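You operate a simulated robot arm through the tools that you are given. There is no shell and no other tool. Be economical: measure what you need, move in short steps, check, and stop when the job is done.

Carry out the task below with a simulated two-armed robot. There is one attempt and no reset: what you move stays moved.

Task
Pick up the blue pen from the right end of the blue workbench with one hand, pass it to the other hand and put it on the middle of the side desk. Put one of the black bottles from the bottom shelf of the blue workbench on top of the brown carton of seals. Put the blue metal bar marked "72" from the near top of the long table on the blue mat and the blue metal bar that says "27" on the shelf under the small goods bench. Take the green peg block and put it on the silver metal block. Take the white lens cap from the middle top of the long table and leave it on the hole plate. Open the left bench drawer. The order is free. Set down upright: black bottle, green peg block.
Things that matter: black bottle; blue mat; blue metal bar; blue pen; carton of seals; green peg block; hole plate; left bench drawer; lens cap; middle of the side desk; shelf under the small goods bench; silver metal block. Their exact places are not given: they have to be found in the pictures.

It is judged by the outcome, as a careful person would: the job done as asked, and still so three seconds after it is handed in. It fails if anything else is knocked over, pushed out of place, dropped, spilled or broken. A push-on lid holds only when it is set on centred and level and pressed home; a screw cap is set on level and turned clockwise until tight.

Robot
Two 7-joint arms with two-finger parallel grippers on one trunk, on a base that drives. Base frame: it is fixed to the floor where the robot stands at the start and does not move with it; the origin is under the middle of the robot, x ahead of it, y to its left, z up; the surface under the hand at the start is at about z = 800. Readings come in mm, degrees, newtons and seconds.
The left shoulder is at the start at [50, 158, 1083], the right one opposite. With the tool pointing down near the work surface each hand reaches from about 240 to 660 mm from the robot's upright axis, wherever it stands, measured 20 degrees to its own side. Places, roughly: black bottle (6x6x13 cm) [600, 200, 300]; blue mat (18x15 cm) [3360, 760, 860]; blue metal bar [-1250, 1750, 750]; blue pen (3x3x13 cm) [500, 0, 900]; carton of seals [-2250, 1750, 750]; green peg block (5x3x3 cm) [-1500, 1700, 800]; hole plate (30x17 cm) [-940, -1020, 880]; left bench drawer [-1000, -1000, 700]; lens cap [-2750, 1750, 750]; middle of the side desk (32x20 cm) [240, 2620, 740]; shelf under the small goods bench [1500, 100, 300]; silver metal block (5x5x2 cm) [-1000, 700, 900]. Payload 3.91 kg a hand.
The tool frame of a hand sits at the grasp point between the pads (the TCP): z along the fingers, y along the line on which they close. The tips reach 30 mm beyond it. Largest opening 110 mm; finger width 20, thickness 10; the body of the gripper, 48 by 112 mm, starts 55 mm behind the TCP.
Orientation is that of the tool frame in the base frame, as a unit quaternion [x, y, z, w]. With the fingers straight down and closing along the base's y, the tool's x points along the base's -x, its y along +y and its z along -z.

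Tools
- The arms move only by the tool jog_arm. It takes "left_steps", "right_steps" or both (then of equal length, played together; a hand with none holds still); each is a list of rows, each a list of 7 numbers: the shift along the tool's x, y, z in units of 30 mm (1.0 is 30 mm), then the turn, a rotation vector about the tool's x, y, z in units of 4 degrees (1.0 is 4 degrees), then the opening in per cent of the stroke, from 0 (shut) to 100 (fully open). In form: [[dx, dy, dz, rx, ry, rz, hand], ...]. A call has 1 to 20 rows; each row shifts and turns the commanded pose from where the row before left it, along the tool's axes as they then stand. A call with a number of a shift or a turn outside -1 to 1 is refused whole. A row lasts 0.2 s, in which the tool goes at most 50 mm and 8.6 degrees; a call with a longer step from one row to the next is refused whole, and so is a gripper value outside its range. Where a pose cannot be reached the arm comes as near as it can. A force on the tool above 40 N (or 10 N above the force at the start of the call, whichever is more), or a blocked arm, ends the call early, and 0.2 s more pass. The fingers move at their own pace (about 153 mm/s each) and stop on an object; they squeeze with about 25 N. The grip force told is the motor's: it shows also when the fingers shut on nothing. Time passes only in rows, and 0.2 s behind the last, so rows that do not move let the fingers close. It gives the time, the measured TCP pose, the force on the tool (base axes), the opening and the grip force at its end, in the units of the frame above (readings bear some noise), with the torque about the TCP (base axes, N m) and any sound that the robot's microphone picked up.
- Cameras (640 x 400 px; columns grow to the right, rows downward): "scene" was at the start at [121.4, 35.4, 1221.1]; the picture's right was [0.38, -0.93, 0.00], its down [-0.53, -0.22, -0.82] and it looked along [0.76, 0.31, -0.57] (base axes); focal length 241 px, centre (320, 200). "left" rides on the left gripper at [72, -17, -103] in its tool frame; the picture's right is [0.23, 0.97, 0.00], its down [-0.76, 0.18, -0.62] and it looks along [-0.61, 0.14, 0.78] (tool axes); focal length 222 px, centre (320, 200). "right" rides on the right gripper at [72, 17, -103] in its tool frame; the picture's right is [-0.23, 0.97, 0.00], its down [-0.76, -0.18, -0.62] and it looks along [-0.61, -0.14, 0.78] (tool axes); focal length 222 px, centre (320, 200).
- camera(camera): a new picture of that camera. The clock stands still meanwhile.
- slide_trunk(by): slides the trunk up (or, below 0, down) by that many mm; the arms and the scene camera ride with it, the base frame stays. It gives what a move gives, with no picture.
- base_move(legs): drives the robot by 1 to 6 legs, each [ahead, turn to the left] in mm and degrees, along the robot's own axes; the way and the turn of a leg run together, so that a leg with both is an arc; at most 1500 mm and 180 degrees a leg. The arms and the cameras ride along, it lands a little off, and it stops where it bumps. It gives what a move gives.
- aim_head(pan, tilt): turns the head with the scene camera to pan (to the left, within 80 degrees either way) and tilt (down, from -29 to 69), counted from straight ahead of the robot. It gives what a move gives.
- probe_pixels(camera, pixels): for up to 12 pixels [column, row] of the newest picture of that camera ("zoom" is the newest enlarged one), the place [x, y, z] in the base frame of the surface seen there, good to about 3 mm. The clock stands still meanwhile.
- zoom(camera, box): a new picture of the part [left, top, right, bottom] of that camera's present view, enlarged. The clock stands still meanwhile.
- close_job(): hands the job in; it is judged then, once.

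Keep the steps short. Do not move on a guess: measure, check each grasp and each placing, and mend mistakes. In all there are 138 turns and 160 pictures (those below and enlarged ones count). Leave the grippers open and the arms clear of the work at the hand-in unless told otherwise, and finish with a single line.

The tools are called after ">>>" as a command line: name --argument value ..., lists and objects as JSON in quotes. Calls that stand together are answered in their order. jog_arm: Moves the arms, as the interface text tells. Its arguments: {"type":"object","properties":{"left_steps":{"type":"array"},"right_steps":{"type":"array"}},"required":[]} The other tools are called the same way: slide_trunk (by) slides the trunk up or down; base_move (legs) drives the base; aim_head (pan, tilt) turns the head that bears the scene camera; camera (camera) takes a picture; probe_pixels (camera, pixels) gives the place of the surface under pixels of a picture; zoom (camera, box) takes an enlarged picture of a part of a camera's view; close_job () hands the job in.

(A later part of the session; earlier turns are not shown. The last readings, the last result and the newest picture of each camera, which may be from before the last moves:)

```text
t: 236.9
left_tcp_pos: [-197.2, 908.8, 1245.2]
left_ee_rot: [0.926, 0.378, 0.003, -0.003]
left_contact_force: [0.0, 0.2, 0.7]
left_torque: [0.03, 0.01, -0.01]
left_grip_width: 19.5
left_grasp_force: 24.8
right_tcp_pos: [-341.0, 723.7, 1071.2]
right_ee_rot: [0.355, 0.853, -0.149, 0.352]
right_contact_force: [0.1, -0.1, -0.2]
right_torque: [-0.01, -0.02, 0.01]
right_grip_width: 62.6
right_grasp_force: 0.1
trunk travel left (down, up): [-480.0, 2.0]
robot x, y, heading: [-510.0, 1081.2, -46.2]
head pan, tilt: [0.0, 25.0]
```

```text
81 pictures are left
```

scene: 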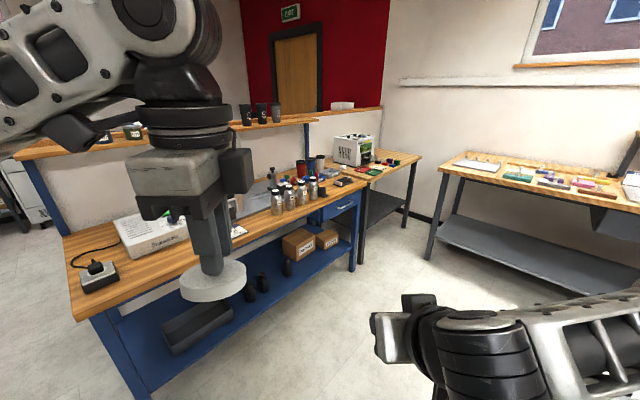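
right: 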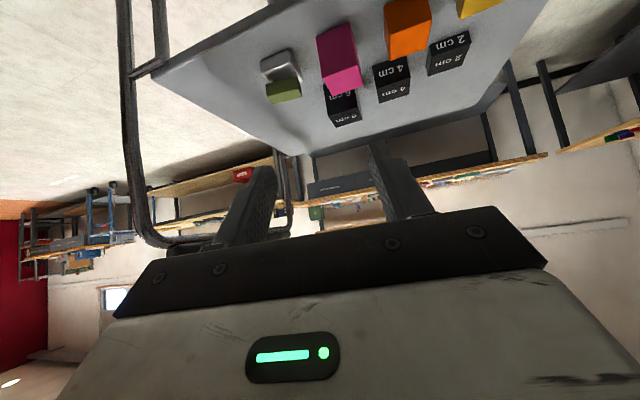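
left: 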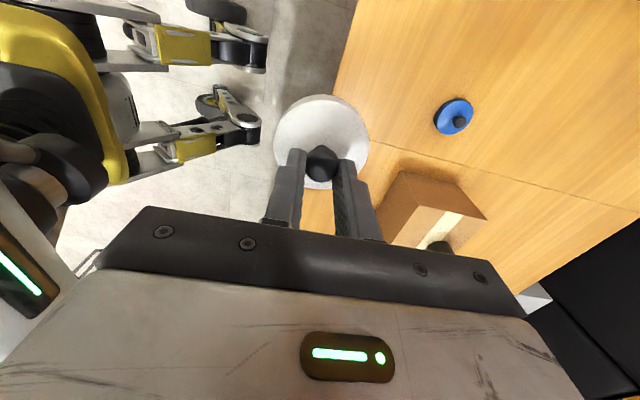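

Blocked — probably the base's right side against the cart. Look at the cart before moving on.

>>> aim_head --pan -75 --tilt 45

>>> camera --camera "scene"

```text
t: 238.4
left_tcp_pos: [-197.1, 908.4, 1245.2]
left_ee_rot: [0.926, 0.378, 0.004, -0.004]
left_contact_force: [0.7, 0.4, 0.3]
left_torque: [-0.04, 0.0, 0.0]
left_grip_width: 19.5
left_grasp_force: 25.3
right_tcp_pos: [-341.3, 724.3, 1072.7]
right_ee_rot: [0.355, 0.853, -0.15, 0.351]
right_contact_force: [0.7, -0.9, -0.7]
right_torque: [0.0, -0.02, -0.04]
right_grip_width: 62.7
right_grasp_force: 0.1
trunk travel left (down, up): [-480.0, 2.0]
robot x, y, heading: [-512.0, 1077.2, -46.3]
head pan, tilt: [-75.0, 45.0]
```

```text
80 pictures are left
```

scene: 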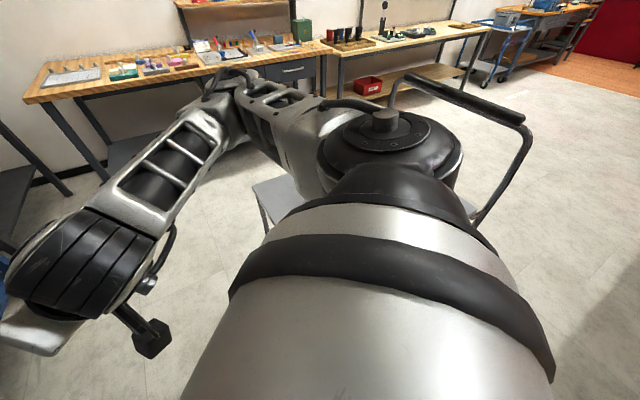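

Not visible from here. Back off a little, go out along +x first, then down along x≈-140.

>>> base_move --legs '[[-60, 0], [0, 46], [420, 0], [0, -90], [1250, 0], [0, -40]]'

>>> aim_head --pan -70 --tilt 30

>>> camera --camera "scene"

>>> aim_head --pan 0 --tilt 30

>>> camera --camera "scene"

```text
t: 255.1
left_tcp_pos: [-238.9, -440.9, 1244.9]
left_ee_rot: [0.947, -0.322, 0.005, 0.0]
left_contact_force: [-0.5, 0.4, 0.4]
left_torque: [0.01, -0.02, 0.04]
left_grip_width: 19.9
left_grasp_force: 25.2
right_tcp_pos: [-441.6, -324.5, 1071.1]
right_ee_rot: [0.827, 0.412, -0.343, 0.168]
right_contact_force: [0.8, 0.4, -0.4]
right_torque: [0.01, -0.01, 0.03]
right_grip_width: 62.7
right_grasp_force: 0.0
trunk travel left (down, up): [-480.0, 2.0]
robot x, y, heading: [-111.2, -103.8, -128.3]
head pan, tilt: [-75.0, 45.0]
```

```text
t: 255.9
left_tcp_pos: [-238.7, -440.8, 1245.2]
left_ee_rot: [0.947, -0.322, 0.005, 0.0]
left_contact_force: [-0.3, 0.4, -0.5]
left_torque: [-0.02, 0.04, -0.03]
left_grip_width: 19.5
left_grasp_force: 24.9
right_tcp_pos: [-441.1, -325.5, 1070.7]
right_ee_rot: [0.827, 0.412, -0.343, 0.168]
right_contact_force: [1.0, 0.0, 0.1]
right_torque: [0.01, -0.03, -0.03]
right_grip_width: 62.8
right_grasp_force: 0.0
trunk travel left (down, up): [-480.0, 2.0]
robot x, y, heading: [-112.8, -100.4, -128.2]
head pan, tilt: [-70.0, 30.0]
```

```text
79 pictures are left
```

scene: 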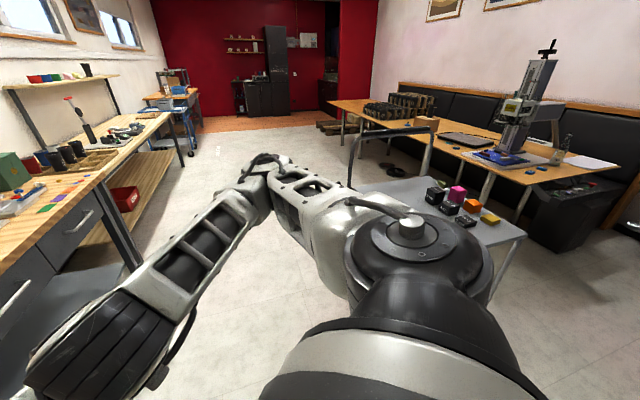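

```text
t: 257.3
left_tcp_pos: [-238.9, -440.1, 1246.7]
left_ee_rot: [0.947, -0.321, 0.004, -0.001]
left_contact_force: [0.4, 1.2, -0.7]
left_torque: [0.03, -0.01, 0.03]
left_grip_width: 19.2
left_grasp_force: 24.6
right_tcp_pos: [-441.9, -324.2, 1071.7]
right_ee_rot: [0.827, 0.412, -0.343, 0.168]
right_contact_force: [0.2, 1.2, 0.3]
right_torque: [0.01, 0.01, -0.03]
right_grip_width: 62.6
right_grasp_force: 0.1
trunk travel left (down, up): [-480.0, 2.0]
robot x, y, heading: [-109.8, -101.0, -128.0]
head pan, tilt: [0.0, 30.0]
```

```text
78 pictures are left
```

scene: 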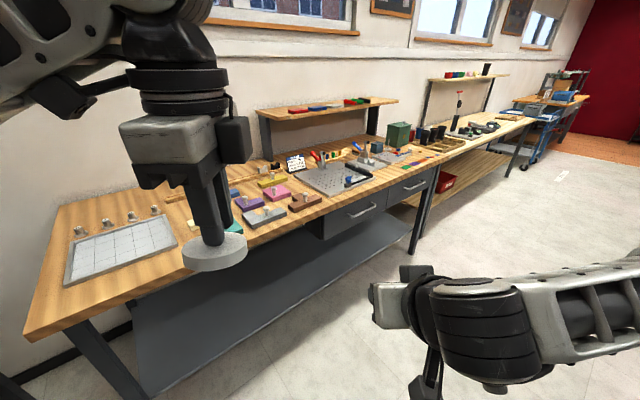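

Hole plate at (330,175) and the left drawer handle at (362,212). Probe both.

>>> zoom --camera "scene" --box '[270, 140, 450, 250]'

>>> probe_pixels --camera "scene" --pixels '[[297, 178], [318, 165], [345, 180], [328, 193], [335, 175], [360, 180], [362, 212], [345, 222], [378, 205], [340, 232], [330, 220], [300, 208]]'

```text
3.56 times, centred on (360, 195) of scene
```

zoom: 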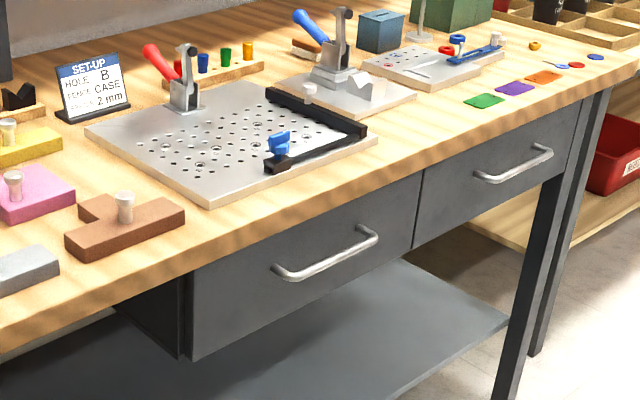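

```text
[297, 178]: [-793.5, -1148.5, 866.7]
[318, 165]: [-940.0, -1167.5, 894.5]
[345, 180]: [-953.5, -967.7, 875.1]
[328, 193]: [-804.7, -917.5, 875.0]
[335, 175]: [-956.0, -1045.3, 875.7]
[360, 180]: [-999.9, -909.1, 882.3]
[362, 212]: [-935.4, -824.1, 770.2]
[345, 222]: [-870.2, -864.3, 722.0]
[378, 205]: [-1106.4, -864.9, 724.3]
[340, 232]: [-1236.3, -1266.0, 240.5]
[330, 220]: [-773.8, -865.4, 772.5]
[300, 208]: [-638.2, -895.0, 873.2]
```

Plate top z≈875; handle bar at (-935,-824,770). Drive to about (-1020,-500) facing the bench.

>>> base_move --legs '[[0, -28.3], [994, 0], [0, 66.3]]'

>>> aim_head --pan 10 --tilt 45

>>> camera --camera "scene"

```text
t: 266.8
left_tcp_pos: [-899.9, -836.4, 1245.3]
left_ee_rot: [1.0, 0.009, 0.004, -0.002]
left_contact_force: [-0.1, 0.4, 0.2]
left_torque: [-0.03, 0.03, 0.01]
left_grip_width: 19.4
left_grasp_force: 24.9
right_tcp_pos: [-1132.0, -872.2, 1071.2]
right_ee_rot: [0.645, 0.662, -0.269, 0.271]
right_contact_force: [-1.0, 0.6, -0.8]
right_torque: [-0.01, 0.0, -0.04]
right_grip_width: 62.6
right_grasp_force: 0.1
trunk travel left (down, up): [-480.0, 2.0]
robot x, y, heading: [-1012.4, -496.4, -89.9]
head pan, tilt: [0.0, 30.0]
```

```text
t: 267.5
left_tcp_pos: [-899.6, -836.2, 1244.4]
left_ee_rot: [1.0, 0.008, 0.003, -0.002]
left_contact_force: [-0.9, 0.1, -0.3]
left_torque: [0.02, -0.02, -0.01]
left_grip_width: 19.4
left_grasp_force: 25.1
right_tcp_pos: [-1132.0, -872.2, 1070.7]
right_ee_rot: [0.645, 0.661, -0.269, 0.272]
right_contact_force: [-0.9, -0.5, 0.7]
right_torque: [-0.03, 0.01, -0.02]
right_grip_width: 62.5
right_grasp_force: 0.2
trunk travel left (down, up): [-480.0, 2.0]
robot x, y, heading: [-1012.2, -493.1, -89.6]
head pan, tilt: [10.0, 45.0]
```

```text
76 pictures are left
```

scene: 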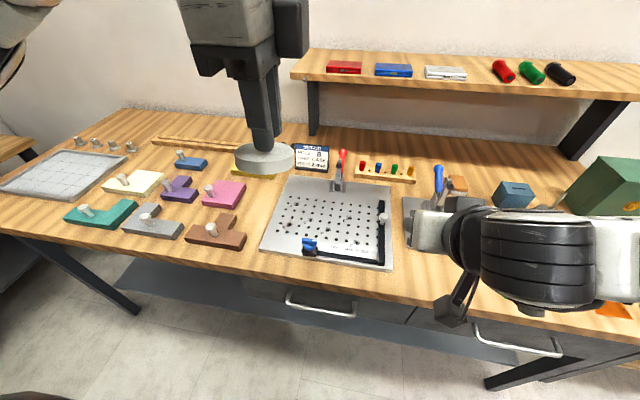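

>>> zoom --camera "scene" --box '[250, 140, 420, 280]'

>>> probe_pixels --camera "scene" --pixels '[[285, 185], [265, 245], [390, 262], [375, 190], [322, 215], [325, 205], [310, 243], [384, 222], [340, 170], [345, 258], [322, 230], [322, 300]]'

```text
2.86 times, centred on (335, 210) of scene
```

zoom: 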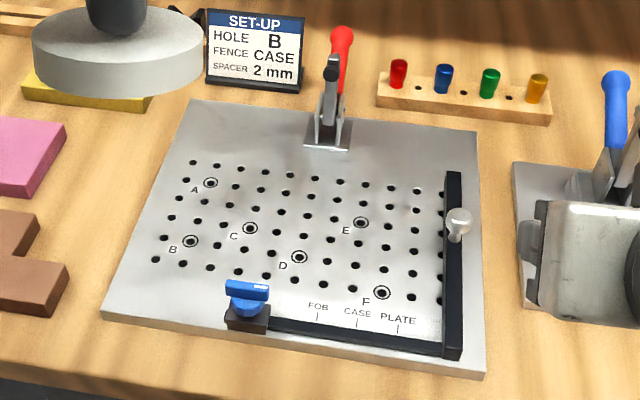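

```text
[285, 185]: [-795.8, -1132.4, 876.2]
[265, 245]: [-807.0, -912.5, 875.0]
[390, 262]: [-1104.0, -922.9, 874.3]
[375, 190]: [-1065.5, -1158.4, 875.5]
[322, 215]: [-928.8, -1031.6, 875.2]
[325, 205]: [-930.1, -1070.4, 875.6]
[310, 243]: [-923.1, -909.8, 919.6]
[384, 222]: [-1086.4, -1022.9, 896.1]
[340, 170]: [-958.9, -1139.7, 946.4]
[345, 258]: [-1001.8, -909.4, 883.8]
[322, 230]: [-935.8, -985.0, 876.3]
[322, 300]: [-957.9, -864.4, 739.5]
```

Free centre of the plate ≈(-930,-1035). Move the cap above it and down to ~3 mm above.

>>> jog_arm --left_steps '[[-0.16, 0.943, 0.3, 0, 0, 0, 0], [-0.16, 0.943, 0.3, 0, 0, 0, 0], [-0.16, 0.943, 0.3, 0, 0, 0, 0], [-0.16, 0.943, 0.3, 0, 0, 0, 0], [-0.16, 0.943, 0.3, 0, 0, 0, 0], [-0.16, 0.943, 0.3, 0, 0, 0, 0], [-0.16, 0.942, 0.3, 0, 0, 0, 0], [0, 0, 0.92, 0, 0, 0, 0], [0, 0, 0.92, 0, 0, 0, 0], [0, 0, 0.92, 0, 0, 0, 0], [0, 0, 0.92, 0, 0, 0, 0], [0, 0, 0.92, 0, 0, 0, 0], [0, 0, 0.92, 0, 0, 0, 0], [0, 0, 0.92, 0, 0, 0, 0], [0, 0, 0.92, 0, 0, 0, 0], [0, 0, 0.92, 0, 0, 0, 0], [0, 0, 0, 0, 0, 0, 0]]'

>>> camera --camera "scene"

```text
t: 271.1
left_tcp_pos: [-927.3, -1033.2, 933.9]
left_ee_rot: [1.0, 0.009, 0.004, 0.0]
left_contact_force: [0.5, -0.4, 5.8]
left_torque: [-0.15, -0.06, 0.03]
left_grip_width: 19.5
left_grasp_force: 24.8
right_tcp_pos: [-1131.4, -871.5, 1071.9]
right_ee_rot: [0.645, 0.662, -0.268, 0.271]
right_contact_force: [0.0, -0.1, 0.0]
right_torque: [-0.02, 0.03, -0.05]
right_grip_width: 62.5
right_grasp_force: 0.1
trunk travel left (down, up): [-480.0, 2.0]
robot x, y, heading: [-1014.0, -490.8, -89.7]
head pan, tilt: [10.0, 45.0]
```

```text
74 pictures are left
```

scene: 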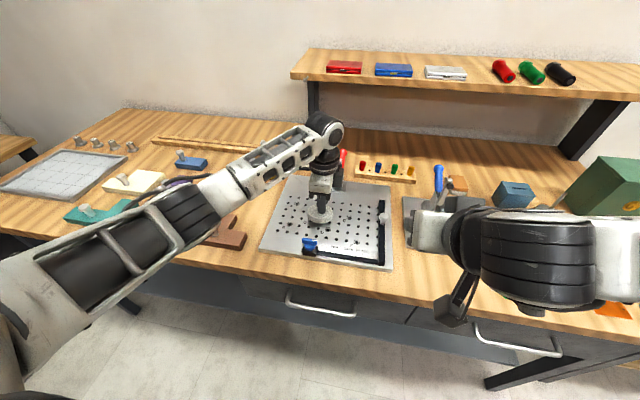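

Contact 5.8 N (edge touching). Press ~2 mm more to level it, then open and rise.

>>> jog_arm --left_steps '[[0, 0, 0.07, 0, 0, 0, 0], [0, 0, 0, 0, 0, 0, 0], [0, 0, 0, 0, 0, 0, 24], [0, 0, 0, 0, 0, 0, 30], [0, 0, 0, 0, 0, 0, 40], [0, 0, 0, 0, 0, 0, 40], [0, 0, -0.6, 0, 0, 0, 40], [0, 0, -0.9, 0, 0, 0, 40], [0, 0, -0.9, 0, 0, 0, 40], [0, 0, -0.9, 0, 0, 0, 40], [0, 0, -0.9, 0, 0, 0, 40], [0, -0.9, -0.5, 0, 0, 0, 40], [0, -0.9, -0.3, 0, 0, 0, 40], [0, -0.9, 0, 0, 0, 0, 40], [0, -0.9, 0, 0, 0, 0, 40], [0, -0.9, 0, 0, 0, 0, 40], [0, -0.9, 0, 0, 0, 0, 40]]'

>>> zoom --camera "scene" --box '[250, 140, 420, 280]'

```text
t: 274.7
left_tcp_pos: [-932.4, -870.3, 1079.5]
left_ee_rot: [1.0, 0.009, 0.005, -0.002]
left_contact_force: [-0.4, 0.6, -0.5]
left_torque: [0.02, -0.01, -0.01]
left_grip_width: 43.7
left_grasp_force: 0.0
right_tcp_pos: [-1131.9, -872.1, 1071.5]
right_ee_rot: [0.645, 0.662, -0.268, 0.272]
right_contact_force: [-0.5, -0.3, -0.2]
right_torque: [0.03, -0.01, 0.0]
right_grip_width: 62.7
right_grasp_force: 0.1
trunk travel left (down, up): [-480.0, 2.0]
robot x, y, heading: [-1009.1, -494.3, -89.8]
head pan, tilt: [10.0, 45.0]
```

```text
2.86 times, centred on (335, 210) of scene
```

zoom: 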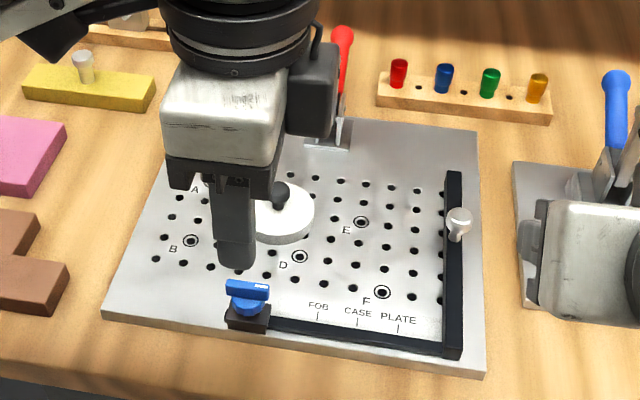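

Lens cap rests flat on the plate. Next the drawer: back up 240 mm, lower the trunk 300, and turn the left hand horizontal with a vertical closing line.

>>> base_move --legs '[[-240, 0]]'

>>> jog_arm --left_steps '[[0, 0, 0, -1, 0, 0, 60], [0, 0, 0, -1, 0, 0, 60], [0, 0, 0, -1, 0, 0, 60], [0, 0, 0, -1, 0, 0, 60], [0, 0, 0, -1, 0, 0, 60], [0, 0, 0, -1, 0, 0, 60], [0, 0, 0, -1, 0, 0, 60], [0, 0, 0, -1, 0, 0, 60], [0, 0, 0, -1, 0, 0, 60], [0, 0, 0, -1, 0, 0, 60], [0, 0, 0, -1, 0, 0, 60], [0, 0, 0, -1, 0, 0, 60], [0, 0, 0, -1, 0, 0, 60], [0, 0, 0, -1, 0, 0, 60], [0, 0, 0, -1, 0, 0, 60], [0, 0, 0, -1, 0, 0, 60], [0, 0, 0, -1, 0, 0, 60], [0, 0, 0, -1, 0, 0, 60], [0, 0, 0, -1, 0, 0, 60], [0, 0, 0, -1, 0, 0, 60]]'

>>> slide_trunk --by -280

>>> camera --camera "scene"

```text
t: 276.5
left_tcp_pos: [-934.0, -627.8, 1078.6]
left_ee_rot: [1.0, 0.01, 0.005, -0.001]
left_contact_force: [0.4, 0.8, -0.4]
left_torque: [-0.02, 0.0, 0.0]
left_grip_width: 43.8
left_grasp_force: 0.0
right_tcp_pos: [-1132.8, -627.9, 1071.1]
right_ee_rot: [0.645, 0.662, -0.268, 0.272]
right_contact_force: [-0.1, -0.6, -0.2]
right_torque: [0.01, 0.02, 0.05]
right_grip_width: 62.8
right_grasp_force: 0.0
trunk travel left (down, up): [-480.0, 2.0]
robot x, y, heading: [-1013.5, -250.9, -89.9]
head pan, tilt: [10.0, 45.0]
```

```text
t: 280.7
left_tcp_pos: [-934.2, -628.9, 1079.1]
left_ee_rot: [0.767, 0.004, 0.01, 0.642]
left_contact_force: [-1.4, -0.1, 0.3]
left_torque: [0.01, -0.01, -0.03]
left_grip_width: 66.1
left_grasp_force: 0.0
right_tcp_pos: [-1133.3, -629.3, 1071.2]
right_ee_rot: [0.645, 0.662, -0.269, 0.272]
right_contact_force: [-0.9, 0.0, 0.7]
right_torque: [0.01, -0.04, -0.01]
right_grip_width: 62.6
right_grasp_force: 0.0
trunk travel left (down, up): [-480.0, 2.0]
robot x, y, heading: [-1013.9, -254.3, -89.4]
head pan, tilt: [10.0, 45.0]
```

```text
t: 283.5
left_tcp_pos: [-934.3, -627.6, 798.8]
left_ee_rot: [0.767, 0.004, 0.009, 0.642]
left_contact_force: [0.1, -0.1, 0.6]
left_torque: [-0.01, 0.03, -0.01]
left_grip_width: 65.8
left_grasp_force: 0.0
right_tcp_pos: [-1132.2, -628.9, 791.1]
right_ee_rot: [0.645, 0.663, -0.267, 0.272]
right_contact_force: [0.2, -0.6, -0.8]
right_torque: [0.01, 0.0, 0.0]
right_grip_width: 62.8
right_grasp_force: 0.1
trunk travel left (down, up): [-200.0, 282.0]
robot x, y, heading: [-1016.1, -247.6, -89.8]
head pan, tilt: [10.0, 45.0]
```

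```text
72 pictures are left
```

scene: 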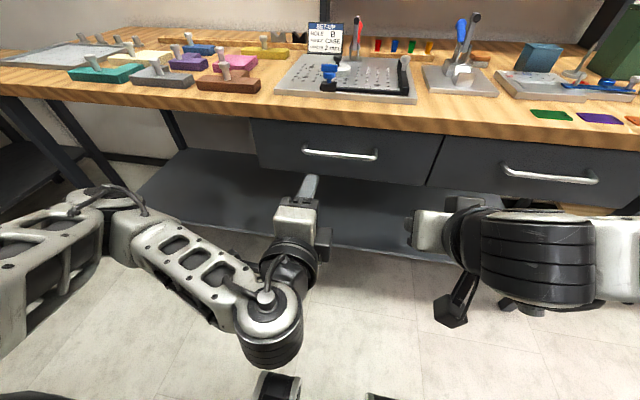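

>>> zoom --camera "scene" --box '[260, 110, 420, 220]'

>>> probe_pixels --camera "scene" --pixels '[[340, 154], [320, 152], [360, 156], [340, 152], [304, 149], [376, 156], [340, 165], [320, 140], [312, 180], [340, 108]]'

```text
3.64 times, centred on (340, 165) of scene
```

zoom: 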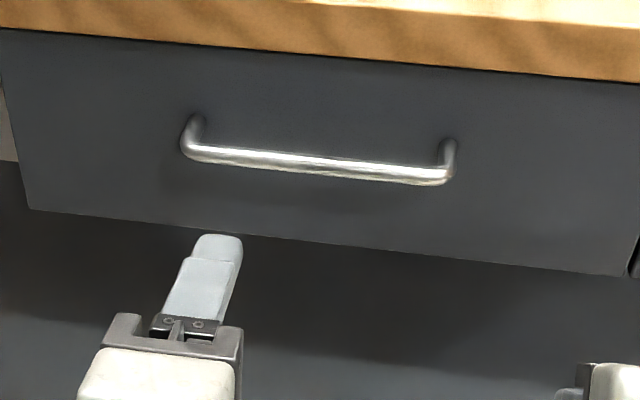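

```text
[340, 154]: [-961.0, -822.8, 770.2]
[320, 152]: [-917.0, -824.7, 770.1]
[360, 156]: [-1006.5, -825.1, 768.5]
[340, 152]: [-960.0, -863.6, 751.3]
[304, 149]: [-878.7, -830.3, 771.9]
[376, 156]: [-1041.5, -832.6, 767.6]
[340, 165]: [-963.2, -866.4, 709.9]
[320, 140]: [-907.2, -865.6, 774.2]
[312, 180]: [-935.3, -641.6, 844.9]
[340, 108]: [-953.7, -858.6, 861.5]
```

Bar centre ≈ (-960,-829,766). Advance the left hand with fingers above and below the bar, then close.

>>> jog_arm --left_steps '[[-0.1, 0, 0.82, 0, 0, 0, 60], [-0.1, 0, 0.82, 0, 0, 0, 60], [-0.1, 0, 0.82, 0, 0, 0, 60], [-0.1, 0, 0.82, 0, 0, 0, 60], [-0.1, 0, 0.82, 0, 0, 0, 60], [-0.1, 0, 0.82, 0, 0, 0, 60], [-0.1, 0, 0.82, 0, 0, 0, 60], [-0.1, 0.04, 0.82, 0, 0, 0, 60], [0, 0, 0, 0, 0, 0, 60], [0, 0, 0, 0, 0, 0, 0], [0, 0, 0, 0, 0, 0, 0], [0, 0, 0, 0, 0, 0, 0]]'

>>> zoom --camera "scene" --box '[240, 90, 440, 230]'

```text
t: 286.1
left_tcp_pos: [-952.6, -823.1, 766.9]
left_ee_rot: [0.767, 0.006, 0.008, 0.642]
left_contact_force: [0.0, -1.6, 4.6]
left_torque: [-0.02, 0.36, 0.03]
left_grip_width: 11.6
left_grasp_force: 44.6
right_tcp_pos: [-1132.4, -629.0, 791.6]
right_ee_rot: [0.644, 0.662, -0.268, 0.272]
right_contact_force: [-0.8, 0.2, -0.7]
right_torque: [0.0, -0.01, -0.01]
right_grip_width: 62.9
right_grasp_force: 0.0
trunk travel left (down, up): [-200.0, 282.0]
robot x, y, heading: [-1013.3, -251.3, -89.6]
head pan, tilt: [10.0, 45.0]
```

```text
2.86 times, centred on (340, 160) of scene
```

zoom: 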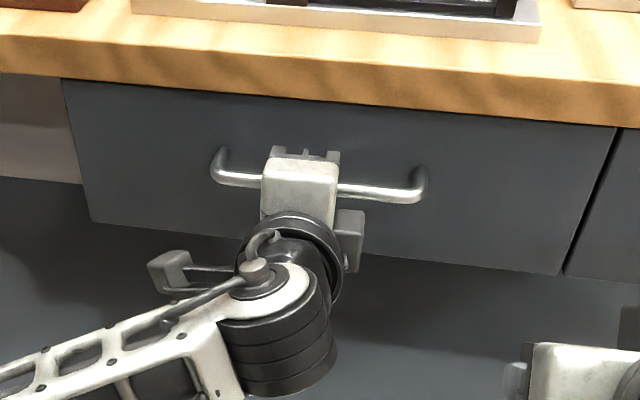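

Bar gripped (11.6 mm). Pull the drawer straight out about 180 mm.

>>> jog_arm --left_steps '[[0, -0.06, -0.33, 0, 0, 0, 0], [0, -0.12, -0.66, 0, 0, 0, 0], [0, -0.12, -0.66, 0, 0, 0, 0], [0, -0.12, -0.66, 0, 0, 0, 0], [0, -0.12, -0.66, 0, 0, 0, 0], [0, -0.12, -0.66, 0, 0, 0, 0], [0, -0.12, -0.66, 0, 0, 0, 0], [0, -0.12, -0.66, 0, 0, 0, 0], [0, -0.12, -0.66, 0, 0, 0, 0], [0, -0.12, -0.66, 0, 0, 0, 0], [0, 0, 0, 0, 0, 0, 0]]'

>>> camera --camera "scene"

```text
t: 288.5
left_tcp_pos: [-954.7, -633.3, 766.7]
left_ee_rot: [0.765, 0.009, 0.012, 0.644]
left_contact_force: [31.2, 0.8, 9.1]
left_torque: [-0.04, 0.13, 0.04]
left_grip_width: 11.7
left_grasp_force: 44.8
right_tcp_pos: [-1131.3, -628.5, 791.2]
right_ee_rot: [0.645, 0.662, -0.27, 0.27]
right_contact_force: [-0.7, 0.4, -0.4]
right_torque: [-0.01, 0.01, 0.01]
right_grip_width: 62.8
right_grasp_force: 0.1
trunk travel left (down, up): [-200.0, 282.0]
robot x, y, heading: [-1013.2, -251.5, -89.3]
head pan, tilt: [10.0, 45.0]
```

```text
69 pictures are left
```

scene: 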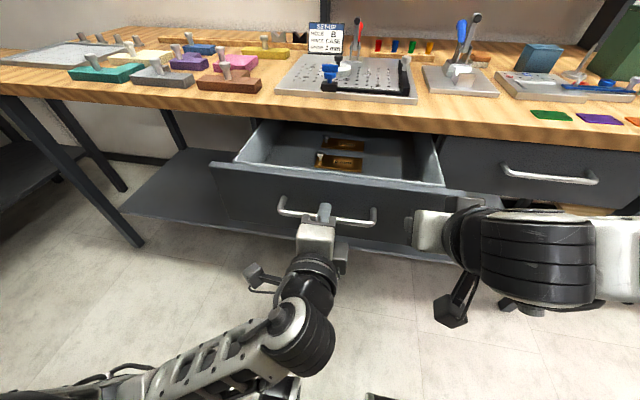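

Drawer is out ~190 mm. Pull a little more with the base, then release.

>>> base_move --legs '[[-70, 0]]'

>>> jog_arm --left_steps '[[0, 0, 0, 0, 0, 0, 60], [0, 0, 0, 0, 0, 0, 60], [0, 0, 0, 0, 0, 0, 60]]'

>>> camera --camera "scene"

```text
t: 289.6
left_tcp_pos: [-956.6, -563.9, 764.5]
left_ee_rot: [0.765, 0.008, 0.013, 0.644]
left_contact_force: [30.7, 2.1, 10.9]
left_torque: [-0.05, 0.16, 0.2]
left_grip_width: 11.7
left_grasp_force: 45.4
right_tcp_pos: [-1132.5, -559.4, 792.1]
right_ee_rot: [0.644, 0.662, -0.27, 0.272]
right_contact_force: [0.0, 0.3, -0.2]
right_torque: [-0.02, 0.0, -0.02]
right_grip_width: 62.6
right_grasp_force: 0.0
trunk travel left (down, up): [-200.0, 282.0]
robot x, y, heading: [-1013.7, -181.3, -89.6]
head pan, tilt: [10.0, 45.0]
```

```text
t: 290.4
left_tcp_pos: [-957.2, -563.8, 766.5]
left_ee_rot: [0.765, 0.009, 0.013, 0.644]
left_contact_force: [0.3, 0.0, 0.9]
left_torque: [0.02, 0.01, 0.0]
left_grip_width: 65.9
left_grasp_force: 0.1
right_tcp_pos: [-1133.1, -561.1, 790.2]
right_ee_rot: [0.645, 0.662, -0.268, 0.272]
right_contact_force: [-0.3, -0.6, -0.9]
right_torque: [0.0, -0.03, 0.03]
right_grip_width: 62.4
right_grasp_force: 0.1
trunk travel left (down, up): [-200.0, 282.0]
robot x, y, heading: [-1017.0, -179.9, -89.5]
head pan, tilt: [10.0, 45.0]
```

```text
68 pictures are left
```

scene: 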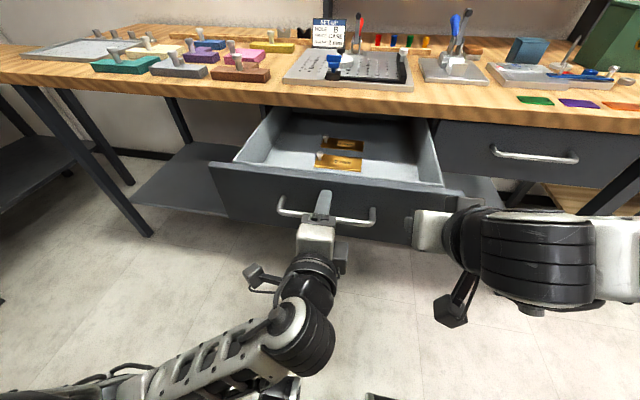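

Drawer is well open (~260 mm). Back the hand off the handle, then raise the trunk and turn both hands fingers-down.

>>> base_move --legs '[[-160, 0]]'

>>> slide_trunk --by 280

>>> jog_arm --left_steps '[[0, 0, 0, 1, 0, 0, 60], [0, 0, 0, 1, 0, 0, 60], [0, 0, 0, 1, 0, 0, 60], [0, 0, 0, 1, 0, 0, 60], [0, 0, 0, 1, 0, 0, 60], [0, 0, 0, 1, 0, 0, 60], [0, 0, 0, 1, 0, 0, 60], [0, 0, 0, 1, 0, 0, 60], [0, 0, 0, 1, 0, 0, 60], [0, 0, 0, 1, 0, 0, 60], [0, 0, 0, 1, 0, 0, 60], [0, 0, 0, 1, 0, 0, 60], [0, 0, 0, 1, 0, 0, 60], [0, 0, 0, 1, 0, 0, 60], [0, 0, 0, 1, 0, 0, 60], [0, 0, 0, 1, 0, 0, 60], [0, 0, 0, 1, 0, 0, 60], [0, 0, 0, 1, 0, 0, 60], [0, 0, 0, 1, 0, 0, 60], [0, 0, 0, 1, 0, 0, 60]]' --right_steps '[[0, 0, 0, 0, 0.56, 0, 60], [0, 0, 0, 0, 0.56, 0, 60], [0, 0, 0, 0, 0.56, 0, 60], [0, 0, 0, 0, 0.56, 0, 60], [0, 0, 0, 0, 0.56, 0, 60], [0, 0, 0, 0, 0.56, 0, 60], [0, 0, 0, 0, 0.56, 0, 60], [0, 0, 0, 0, 0.56, 0, 60], [0, 0, 0, 0, 0.56, 0, 60], [0, 0, 0, 0, 0.56, 0, 60], [0, 0, 0, 0, 0.56, 0, 60], [0, 0, 0, 0, 0.56, 0, 60], [0, 0, 0, 0, 0.56, 0, 60], [0, 0, 0, 0, 0.56, 0, 60], [0, 0, 0, 0, 0.56, 0, 60], [0, 0, 0, 0, 0.56, 0, 60], [0, 0, 0, 0, 0.56, 0, 60], [0, 0, 0, 0, 0.56, 0, 60], [0, 0, 0, 0, 0.56, 0, 60], [0, 0, 0, 0, 0.56, 0, 60]]'

>>> camera --camera "scene"

```text
t: 291.8
left_tcp_pos: [-958.8, -403.5, 767.5]
left_ee_rot: [0.765, 0.008, 0.014, 0.644]
left_contact_force: [-0.3, 0.8, 0.3]
left_torque: [-0.01, 0.0, 0.0]
left_grip_width: 66.1
left_grasp_force: 0.1
right_tcp_pos: [-1134.9, -400.6, 791.8]
right_ee_rot: [0.646, 0.661, -0.269, 0.271]
right_contact_force: [0.1, 0.5, 0.7]
right_torque: [0.0, -0.03, 0.03]
right_grip_width: 62.9
right_grasp_force: 0.1
trunk travel left (down, up): [-200.0, 282.0]
robot x, y, heading: [-1016.5, -21.5, -89.5]
head pan, tilt: [10.0, 45.0]
```

```text
t: 294.6
left_tcp_pos: [-958.4, -403.7, 1045.9]
left_ee_rot: [0.766, 0.008, 0.014, 0.643]
left_contact_force: [0.0, 0.6, 0.1]
left_torque: [0.01, 0.02, 0.0]
left_grip_width: 66.2
left_grasp_force: 0.0
right_tcp_pos: [-1134.0, -399.4, 1071.5]
right_ee_rot: [0.646, 0.662, -0.268, 0.271]
right_contact_force: [-1.4, -0.2, 0.2]
right_torque: [-0.01, 0.03, -0.01]
right_grip_width: 62.6
right_grasp_force: 0.0
trunk travel left (down, up): [-480.0, 2.0]
robot x, y, heading: [-1013.0, -20.3, -89.6]
head pan, tilt: [10.0, 45.0]
```

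```text
t: 297.1
left_tcp_pos: [-894.8, -418.4, 1029.5]
left_ee_rot: [0.942, 0.008, 0.121, 0.313]
left_contact_force: [0.4, 0.3, 0.2]
left_torque: [0.01, -0.02, 0.01]
left_grip_width: 66.1
left_grasp_force: 0.0
right_tcp_pos: [-1134.7, -400.5, 1070.4]
right_ee_rot: [0.688, 0.706, -0.119, 0.118]
right_contact_force: [0.2, -0.8, -0.2]
right_torque: [0.02, 0.01, 0.04]
right_grip_width: 66.0
right_grasp_force: 0.0
trunk travel left (down, up): [-480.0, 2.0]
robot x, y, heading: [-1016.7, -19.8, -89.5]
head pan, tilt: [10.0, 45.0]
stopped in row 12 (left hand): the arm was blocked; the commanded pose is now the measured one
```

```text
67 pictures are left
```

scene: 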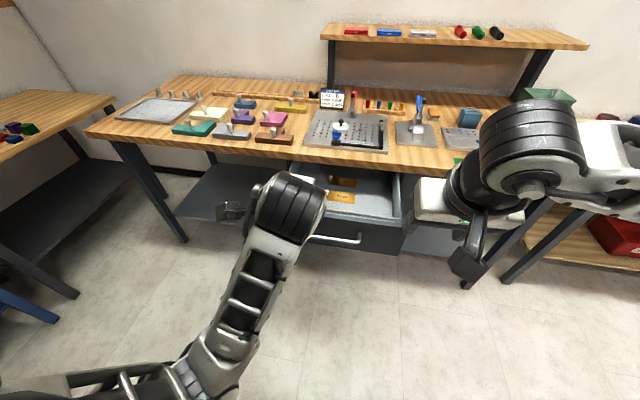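

The left arm met a joint limit on the way. Ease it forward and finish the turning for both hands.

>>> jog_arm --left_steps '[[-0.03, 0.61, 0.29, 0, 0, 0, 60], [-0.03, 0.61, 0.29, 0, 0, 0, 60], [-0.03, 0.61, 0.29, 0, 0, 0, 60], [-0.03, 0.61, 0.29, 0, 0, 0, 60], [-0.03, 0.61, 0.29, 0, 0, 0, 60], [0, 0, 0, 0.91, -0.35, 0.02, 60], [0, 0, 0, 0.91, -0.35, 0.02, 60], [0, 0, 0, 0.91, -0.35, 0.02, 60], [0, 0, 0, 0.91, -0.35, 0.02, 60], [0, 0, 0, 0.91, -0.35, 0.02, 60], [0, 0, 0, 0.91, -0.35, 0.02, 60], [0, 0, 0, 0.91, -0.35, 0.02, 60], [0, 0, 0, 0.91, -0.35, 0.02, 60], [0, 0, 0, 0.91, -0.35, 0.02, 60], [0, 0, 0, 0.91, -0.35, 0.02, 60]]' --right_steps '[[0, 0, 0, 0, 0.322, 0, 60], [0, 0, 0, 0, 0.322, 0, 60], [0, 0, 0, 0, 0.322, 0, 60], [0, 0, 0, 0, 0.322, 0, 60], [0, 0, 0, 0, 0.322, 0, 60], [0, 0, 0, 0, 0.322, 0, 60], [0, 0, 0, 0, 0.322, 0, 60], [0, 0, 0, 0, 0.322, 0, 60], [0, 0, 0, 0, 0.322, 0, 60], [0, 0, 0, 0, 0.322, 0, 60], [0, 0, 0, 0, 0.322, 0, 60], [0, 0, 0, 0, 0.322, 0, 60], [0, 0, 0, 0, 0.322, 0, 60], [0, 0, 0, 0, 0.322, 0, 60], [0, 0, 0, 0, 0.322, 0, 60]]'

>>> camera --camera "scene"

```text
t: 300.3
left_tcp_pos: [-888.2, -567.3, 1001.1]
left_ee_rot: [1.0, 0.003, 0.001, 0.003]
left_contact_force: [-0.4, -0.7, 0.8]
left_torque: [-0.01, -0.02, -0.02]
left_grip_width: 65.8
left_grasp_force: 0.0
left hand out of reach, approached as far as the arm can: row 10, 11, 12, 13, 14, 15
right_tcp_pos: [-1134.7, -400.1, 1070.1]
right_ee_rot: [0.698, 0.716, -0.001, -0.002]
right_contact_force: [0.2, 0.0, 0.4]
right_torque: [0.0, 0.01, 0.0]
right_grip_width: 66.0
right_grasp_force: 0.0
trunk travel left (down, up): [-480.0, 2.0]
robot x, y, heading: [-1015.9, -24.2, -89.8]
head pan, tilt: [10.0, 45.0]
```

```text
66 pictures are left
```

scene: 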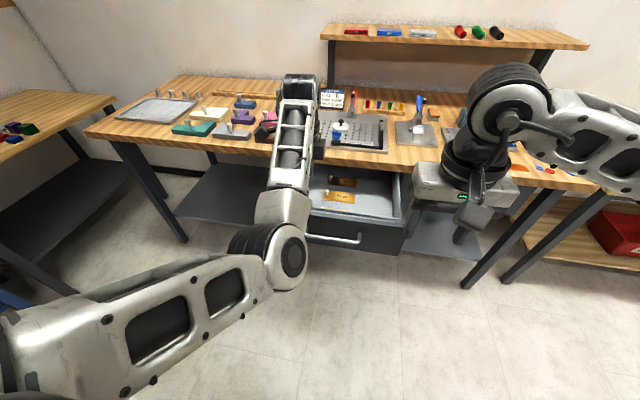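

Both hands point down. Drive back north around the cart to the near end of the long table.

>>> base_move --legs '[[0, 89.8], [815, 0], [0, 90], [1500, 0], [250, 0], [0, 90]]'

>>> aim_head --pan 0 --tilt 35

>>> camera --camera "scene"

```text
t: 324.8
left_tcp_pos: [-706.2, 1581.9, 1000.1]
left_ee_rot: [0.718, -0.696, -0.001, 0.003]
left_contact_force: [0.2, -0.2, 0.3]
left_torque: [-0.01, 0.0, 0.01]
left_grip_width: 65.9
left_grasp_force: 0.1
right_tcp_pos: [-544.5, 1833.6, 1070.7]
right_ee_rot: [1.0, 0.024, 0.0, -0.003]
right_contact_force: [0.1, -0.9, 0.0]
right_torque: [-0.03, -0.02, -0.01]
right_grip_width: 66.0
right_grasp_force: 0.1
trunk travel left (down, up): [-480.0, 2.0]
robot x, y, heading: [-165.5, 1719.4, -178.5]
head pan, tilt: [10.0, 45.0]
```

```text
t: 325.5
left_tcp_pos: [-705.5, 1581.4, 1000.0]
left_ee_rot: [0.718, -0.696, -0.001, 0.003]
left_contact_force: [-0.4, 0.0, 0.6]
left_torque: [-0.02, -0.01, -0.01]
left_grip_width: 66.0
left_grasp_force: 0.0
right_tcp_pos: [-543.5, 1832.8, 1071.1]
right_ee_rot: [1.0, 0.023, 0.0, -0.004]
right_contact_force: [-0.6, 0.5, 0.5]
right_torque: [0.02, 0.0, 0.01]
right_grip_width: 66.4
right_grasp_force: 0.1
trunk travel left (down, up): [-480.0, 2.0]
robot x, y, heading: [-163.5, 1720.0, -177.9]
head pan, tilt: [0.0, 35.0]
```

```text
65 pictures are left
```

scene: 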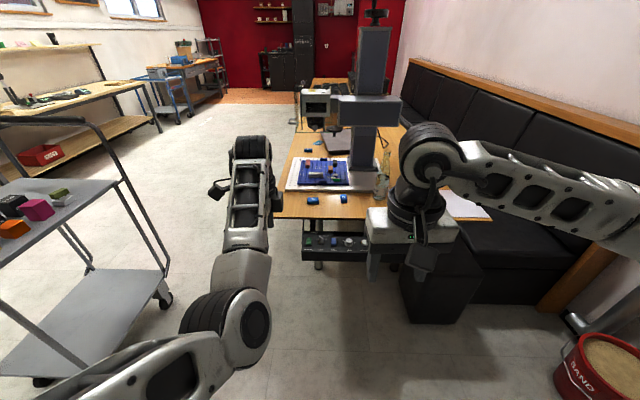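

The peg block is still upright on the silver block. The left elbow hangs low now; probe it and the bars.

>>> zoom --camera "scene" --box '[275, 170, 395, 230]'

>>> probe_pixels --camera "scene" --pixels '[[235, 320], [220, 300], [245, 260], [245, 200], [250, 145], [312, 201], [345, 199], [280, 216], [200, 340], [62, 193], [100, 380]]'

```text
5.33 times, centred on (335, 200) of scene
```

zoom: 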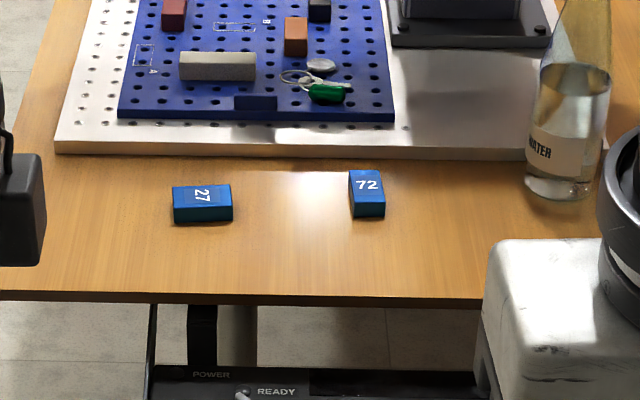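

```text
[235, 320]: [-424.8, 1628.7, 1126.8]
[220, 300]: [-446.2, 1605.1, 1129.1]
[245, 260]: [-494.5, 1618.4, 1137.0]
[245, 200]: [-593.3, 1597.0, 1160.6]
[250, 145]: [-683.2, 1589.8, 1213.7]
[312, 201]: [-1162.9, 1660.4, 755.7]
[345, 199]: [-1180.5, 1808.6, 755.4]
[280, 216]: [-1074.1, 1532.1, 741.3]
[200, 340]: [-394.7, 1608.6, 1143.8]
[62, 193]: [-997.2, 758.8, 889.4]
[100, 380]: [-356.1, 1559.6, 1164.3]
```

Bars: 27 at ≈(-1163,1660), 72 at ≈(-1180,1808), tops z≈756. Drive 455 mm closer.

>>> base_move --legs '[[0, -1.8], [455, 0]]'

>>> aim_head --pan 0 --tilt 50

>>> camera --camera "scene"

```text
t: 328.7
left_tcp_pos: [-1176.0, 1598.9, 1000.1]
left_ee_rot: [0.708, -0.706, 0.0, 0.003]
left_contact_force: [0.1, -0.1, 0.0]
left_torque: [-0.01, -0.04, 0.02]
left_grip_width: 65.9
left_grasp_force: 0.1
right_tcp_pos: [-1005.6, 1847.0, 1070.2]
right_ee_rot: [1.0, 0.008, 0.001, -0.003]
right_contact_force: [-0.1, -0.5, -0.6]
right_torque: [-0.03, 0.0, 0.01]
right_grip_width: 66.0
right_grasp_force: 0.1
trunk travel left (down, up): [-480.0, 2.0]
robot x, y, heading: [-629.2, 1726.8, 180.3]
head pan, tilt: [0.0, 35.0]
```

```text
t: 329.4
left_tcp_pos: [-1174.1, 1597.4, 999.8]
left_ee_rot: [0.708, -0.706, 0.0, 0.005]
left_contact_force: [0.1, 0.7, -0.2]
left_torque: [0.02, 0.02, 0.0]
left_grip_width: 65.9
left_grasp_force: 0.0
right_tcp_pos: [-1006.0, 1846.1, 1070.9]
right_ee_rot: [1.0, 0.008, 0.001, -0.002]
right_contact_force: [0.3, 0.0, 0.5]
right_torque: [0.0, -0.01, 0.03]
right_grip_width: 66.0
right_grasp_force: 0.1
trunk travel left (down, up): [-480.0, 2.0]
robot x, y, heading: [-625.2, 1723.0, 180.2]
head pan, tilt: [0.0, 50.0]
```

```text
63 pictures are left
```

scene: 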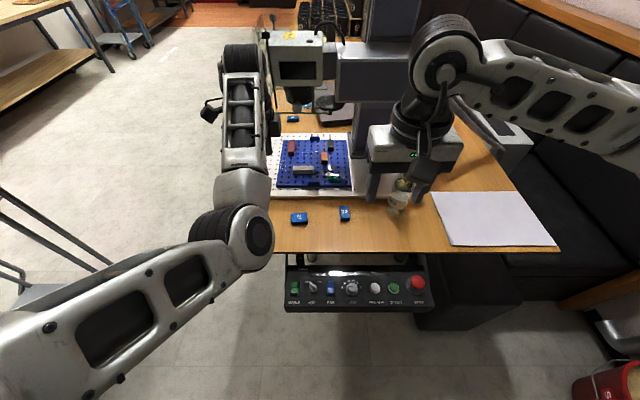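

>>> zoom --camera "scene" --box '[280, 195, 370, 235]'

>>> probe_pixels --camera "zoom" --pixels '[[82, 196], [135, 186], [193, 174], [193, 200], [128, 190], [445, 120], [485, 115], [465, 170], [500, 165], [470, 145], [455, 165]]'

```text
7.11 times, centred on (325, 215) of scene
```

zoom: 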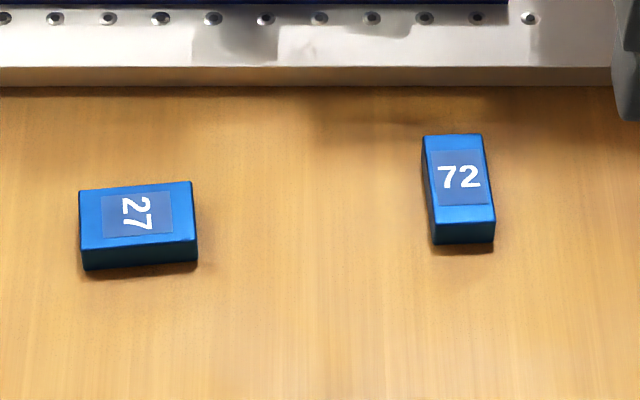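

```text
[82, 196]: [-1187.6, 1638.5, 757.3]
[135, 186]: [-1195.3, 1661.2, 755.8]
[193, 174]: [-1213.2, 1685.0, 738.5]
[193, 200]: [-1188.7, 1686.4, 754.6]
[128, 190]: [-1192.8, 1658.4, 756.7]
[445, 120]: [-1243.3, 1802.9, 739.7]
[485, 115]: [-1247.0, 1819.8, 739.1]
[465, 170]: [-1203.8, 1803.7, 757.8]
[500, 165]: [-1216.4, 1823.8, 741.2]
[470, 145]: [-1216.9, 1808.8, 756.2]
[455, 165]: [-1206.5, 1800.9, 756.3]
```

27 centre ≈(-1174,1662), 72 centre ≈(-1200,1803). Move each hand above its bar, then lower the trunk 150.

>>> jog_arm --left_steps '[[-0.5, 0, 0, 0, 0, 0, 60], [-0.5, 0, 0, 0, 0, 0, 60], [-0.5, 0, 0, 0, 0, 0, 60], [-0.3, 0, 0, 0, 0, 0, 60], [-0.3, 0, 0, 0, 0, 0, 60], [0, 0, 0, 0, 0, 0, 60], [0, 0, 0, 0, 0, 0, 60], [0, 0, 0, 0, 0, 0, 60], [0, 0, 0, 0, 0, 0, 60]]' --right_steps '[[-0.81, 0.18, 0, 0, 0, 0, 50], [-0.81, 0.18, 0, 0, 0, 0, 50], [-0.81, 0.18, 0, 0, 0, 0, 50], [-0.81, 0.18, 0, 0, 0, 0, 50], [-0.81, 0.18, 0, 0, 0, 0, 50], [-0.81, 0.18, 0, 0, 0, 0, 50], [-0.81, 0.18, 0, 0, 0, 0, 50], [-0.8, 0.17, 0, 0, 0, 0, 50], [0, 0, 0, 0, 0, 0, 50]]'

>>> slide_trunk --by -150

>>> camera --camera "left"

>>> camera --camera "right"

```text
t: 331.4
left_tcp_pos: [-1174.0, 1661.2, 998.8]
left_ee_rot: [0.708, -0.706, -0.001, 0.004]
left_contact_force: [0.7, 1.2, -0.7]
left_torque: [0.0, -0.02, 0.01]
left_grip_width: 66.0
left_grasp_force: 0.1
right_tcp_pos: [-1199.9, 1799.9, 1070.4]
right_ee_rot: [1.0, 0.009, 0.0, -0.003]
right_contact_force: [0.2, -0.6, 0.0]
right_torque: [0.02, 0.02, -0.04]
right_grip_width: 55.0
right_grasp_force: 0.0
trunk travel left (down, up): [-480.0, 2.0]
robot x, y, heading: [-629.5, 1724.4, 180.2]
head pan, tilt: [0.0, 50.0]
```

```text
t: 333.2
left_tcp_pos: [-1177.0, 1661.2, 849.9]
left_ee_rot: [0.708, -0.706, -0.001, 0.004]
left_contact_force: [-0.7, 0.4, -1.4]
left_torque: [-0.01, 0.0, -0.04]
left_grip_width: 66.4
left_grasp_force: 0.1
right_tcp_pos: [-1199.9, 1799.1, 920.1]
right_ee_rot: [1.0, 0.009, 0.0, -0.003]
right_contact_force: [-0.6, -0.3, 0.3]
right_torque: [-0.02, 0.0, 0.0]
right_grip_width: 55.3
right_grasp_force: 0.2
trunk travel left (down, up): [-330.0, 152.0]
robot x, y, heading: [-629.9, 1722.2, 180.2]
head pan, tilt: [0.0, 50.0]
```

```text
61 pictures are left
```

left: 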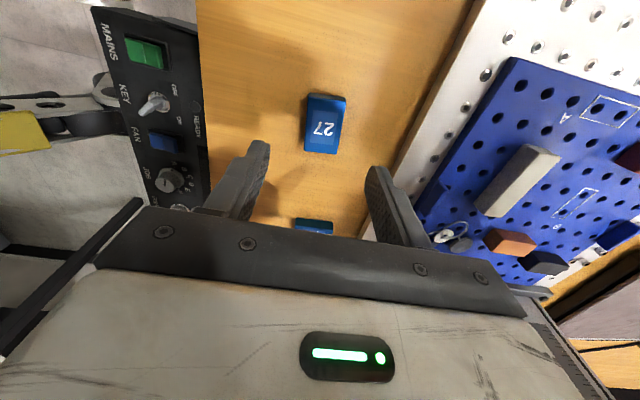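

```text
60 pictures are left
```

right: 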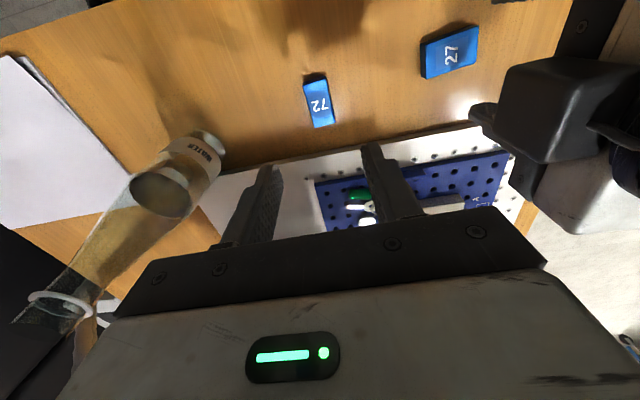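

>>> probe_pixels --camera "left" --pixels '[[312, 100], [343, 102], [335, 148], [308, 146], [322, 125], [305, 225]]'

>>> probe_pixels --camera "right" --pixels '[[307, 85], [325, 81], [332, 120], [314, 124], [320, 102], [450, 50]]'

```text
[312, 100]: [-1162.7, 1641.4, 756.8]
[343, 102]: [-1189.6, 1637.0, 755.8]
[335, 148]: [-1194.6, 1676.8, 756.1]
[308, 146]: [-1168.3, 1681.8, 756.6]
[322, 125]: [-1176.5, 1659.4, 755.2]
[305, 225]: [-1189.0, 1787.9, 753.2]
```

```text
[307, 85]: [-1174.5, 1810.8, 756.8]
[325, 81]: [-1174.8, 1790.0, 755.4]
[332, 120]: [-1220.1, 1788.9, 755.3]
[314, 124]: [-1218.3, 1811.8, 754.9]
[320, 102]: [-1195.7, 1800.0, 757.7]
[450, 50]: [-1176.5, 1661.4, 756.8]
```

Both hands are above their bars. Descend together, align, and close.

>>> jog_arm --left_steps '[[0.06, 0.1, 0.42, 0, 0, -0.34, 60], [0, 0, 0.42, 0, 0, -0.34, 60], [0, 0, 0.42, 0, 0, -0.33, 60], [0, 0, 0.42, 0, 0, -0.33, 60], [0, 0, 0.42, 0, 0, -0.33, 60], [0, 0, 0.42, 0, 0, -0.33, 60], [0, 0, 0, 0, 0, 0, 60], [0, 0, 0, 0, 0, 0, 0], [0, 0, 0, 0, 0, 0, 0], [0, 0, 0, 0, 0, 0, 0]]' --right_steps '[[0.1, 0, 0.81, 0, 0, 0, 50], [0, 0, 0.81, 0, 0, 0, 50], [0, 0, 0.81, 0, 0, 0, 50], [0, 0, 0.81, 0, 0, 0, 50], [0, 0, 0.81, 0, 0, 0, 50], [0, 0, 0.81, 0, 0, 0, 50], [0, 0, 0, 0, 0, 0, 50], [0, 0, 0, 0, 0, 0, 0], [0, 0, 0, 0, 0, 0, 0], [0, 0, 0, 0, 0, 0, 0]]'

>>> camera --camera "left"

>>> camera --camera "right"

```text
t: 335.4
left_tcp_pos: [-1178.0, 1660.0, 772.9]
left_ee_rot: [0.755, -0.655, -0.002, 0.004]
left_contact_force: [-0.1, -0.1, 0.3]
left_torque: [0.05, -0.01, -0.01]
left_grip_width: 32.6
left_grasp_force: 25.4
right_tcp_pos: [-1197.3, 1800.9, 774.0]
right_ee_rot: [1.0, 0.008, 0.0, -0.003]
right_contact_force: [0.3, -0.1, -0.4]
right_torque: [-0.01, -0.02, -0.01]
right_grip_width: 26.1
right_grasp_force: 24.4
trunk travel left (down, up): [-330.0, 152.0]
robot x, y, heading: [-628.1, 1728.2, 180.1]
head pan, tilt: [0.0, 50.0]
```

```text
59 pictures are left
```

left: 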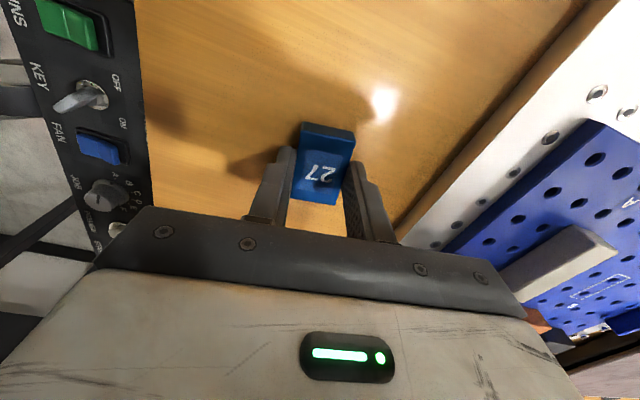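

```text
58 pictures are left
```

right: 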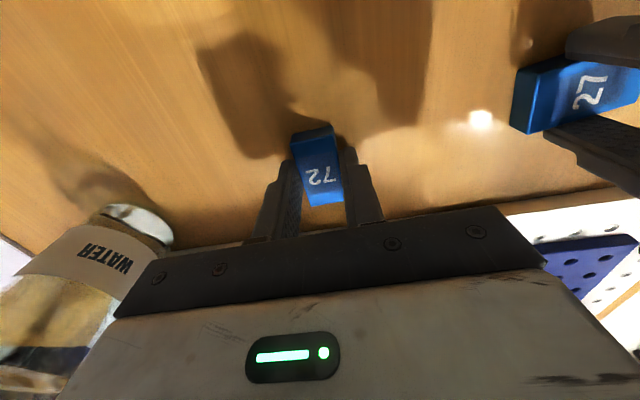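

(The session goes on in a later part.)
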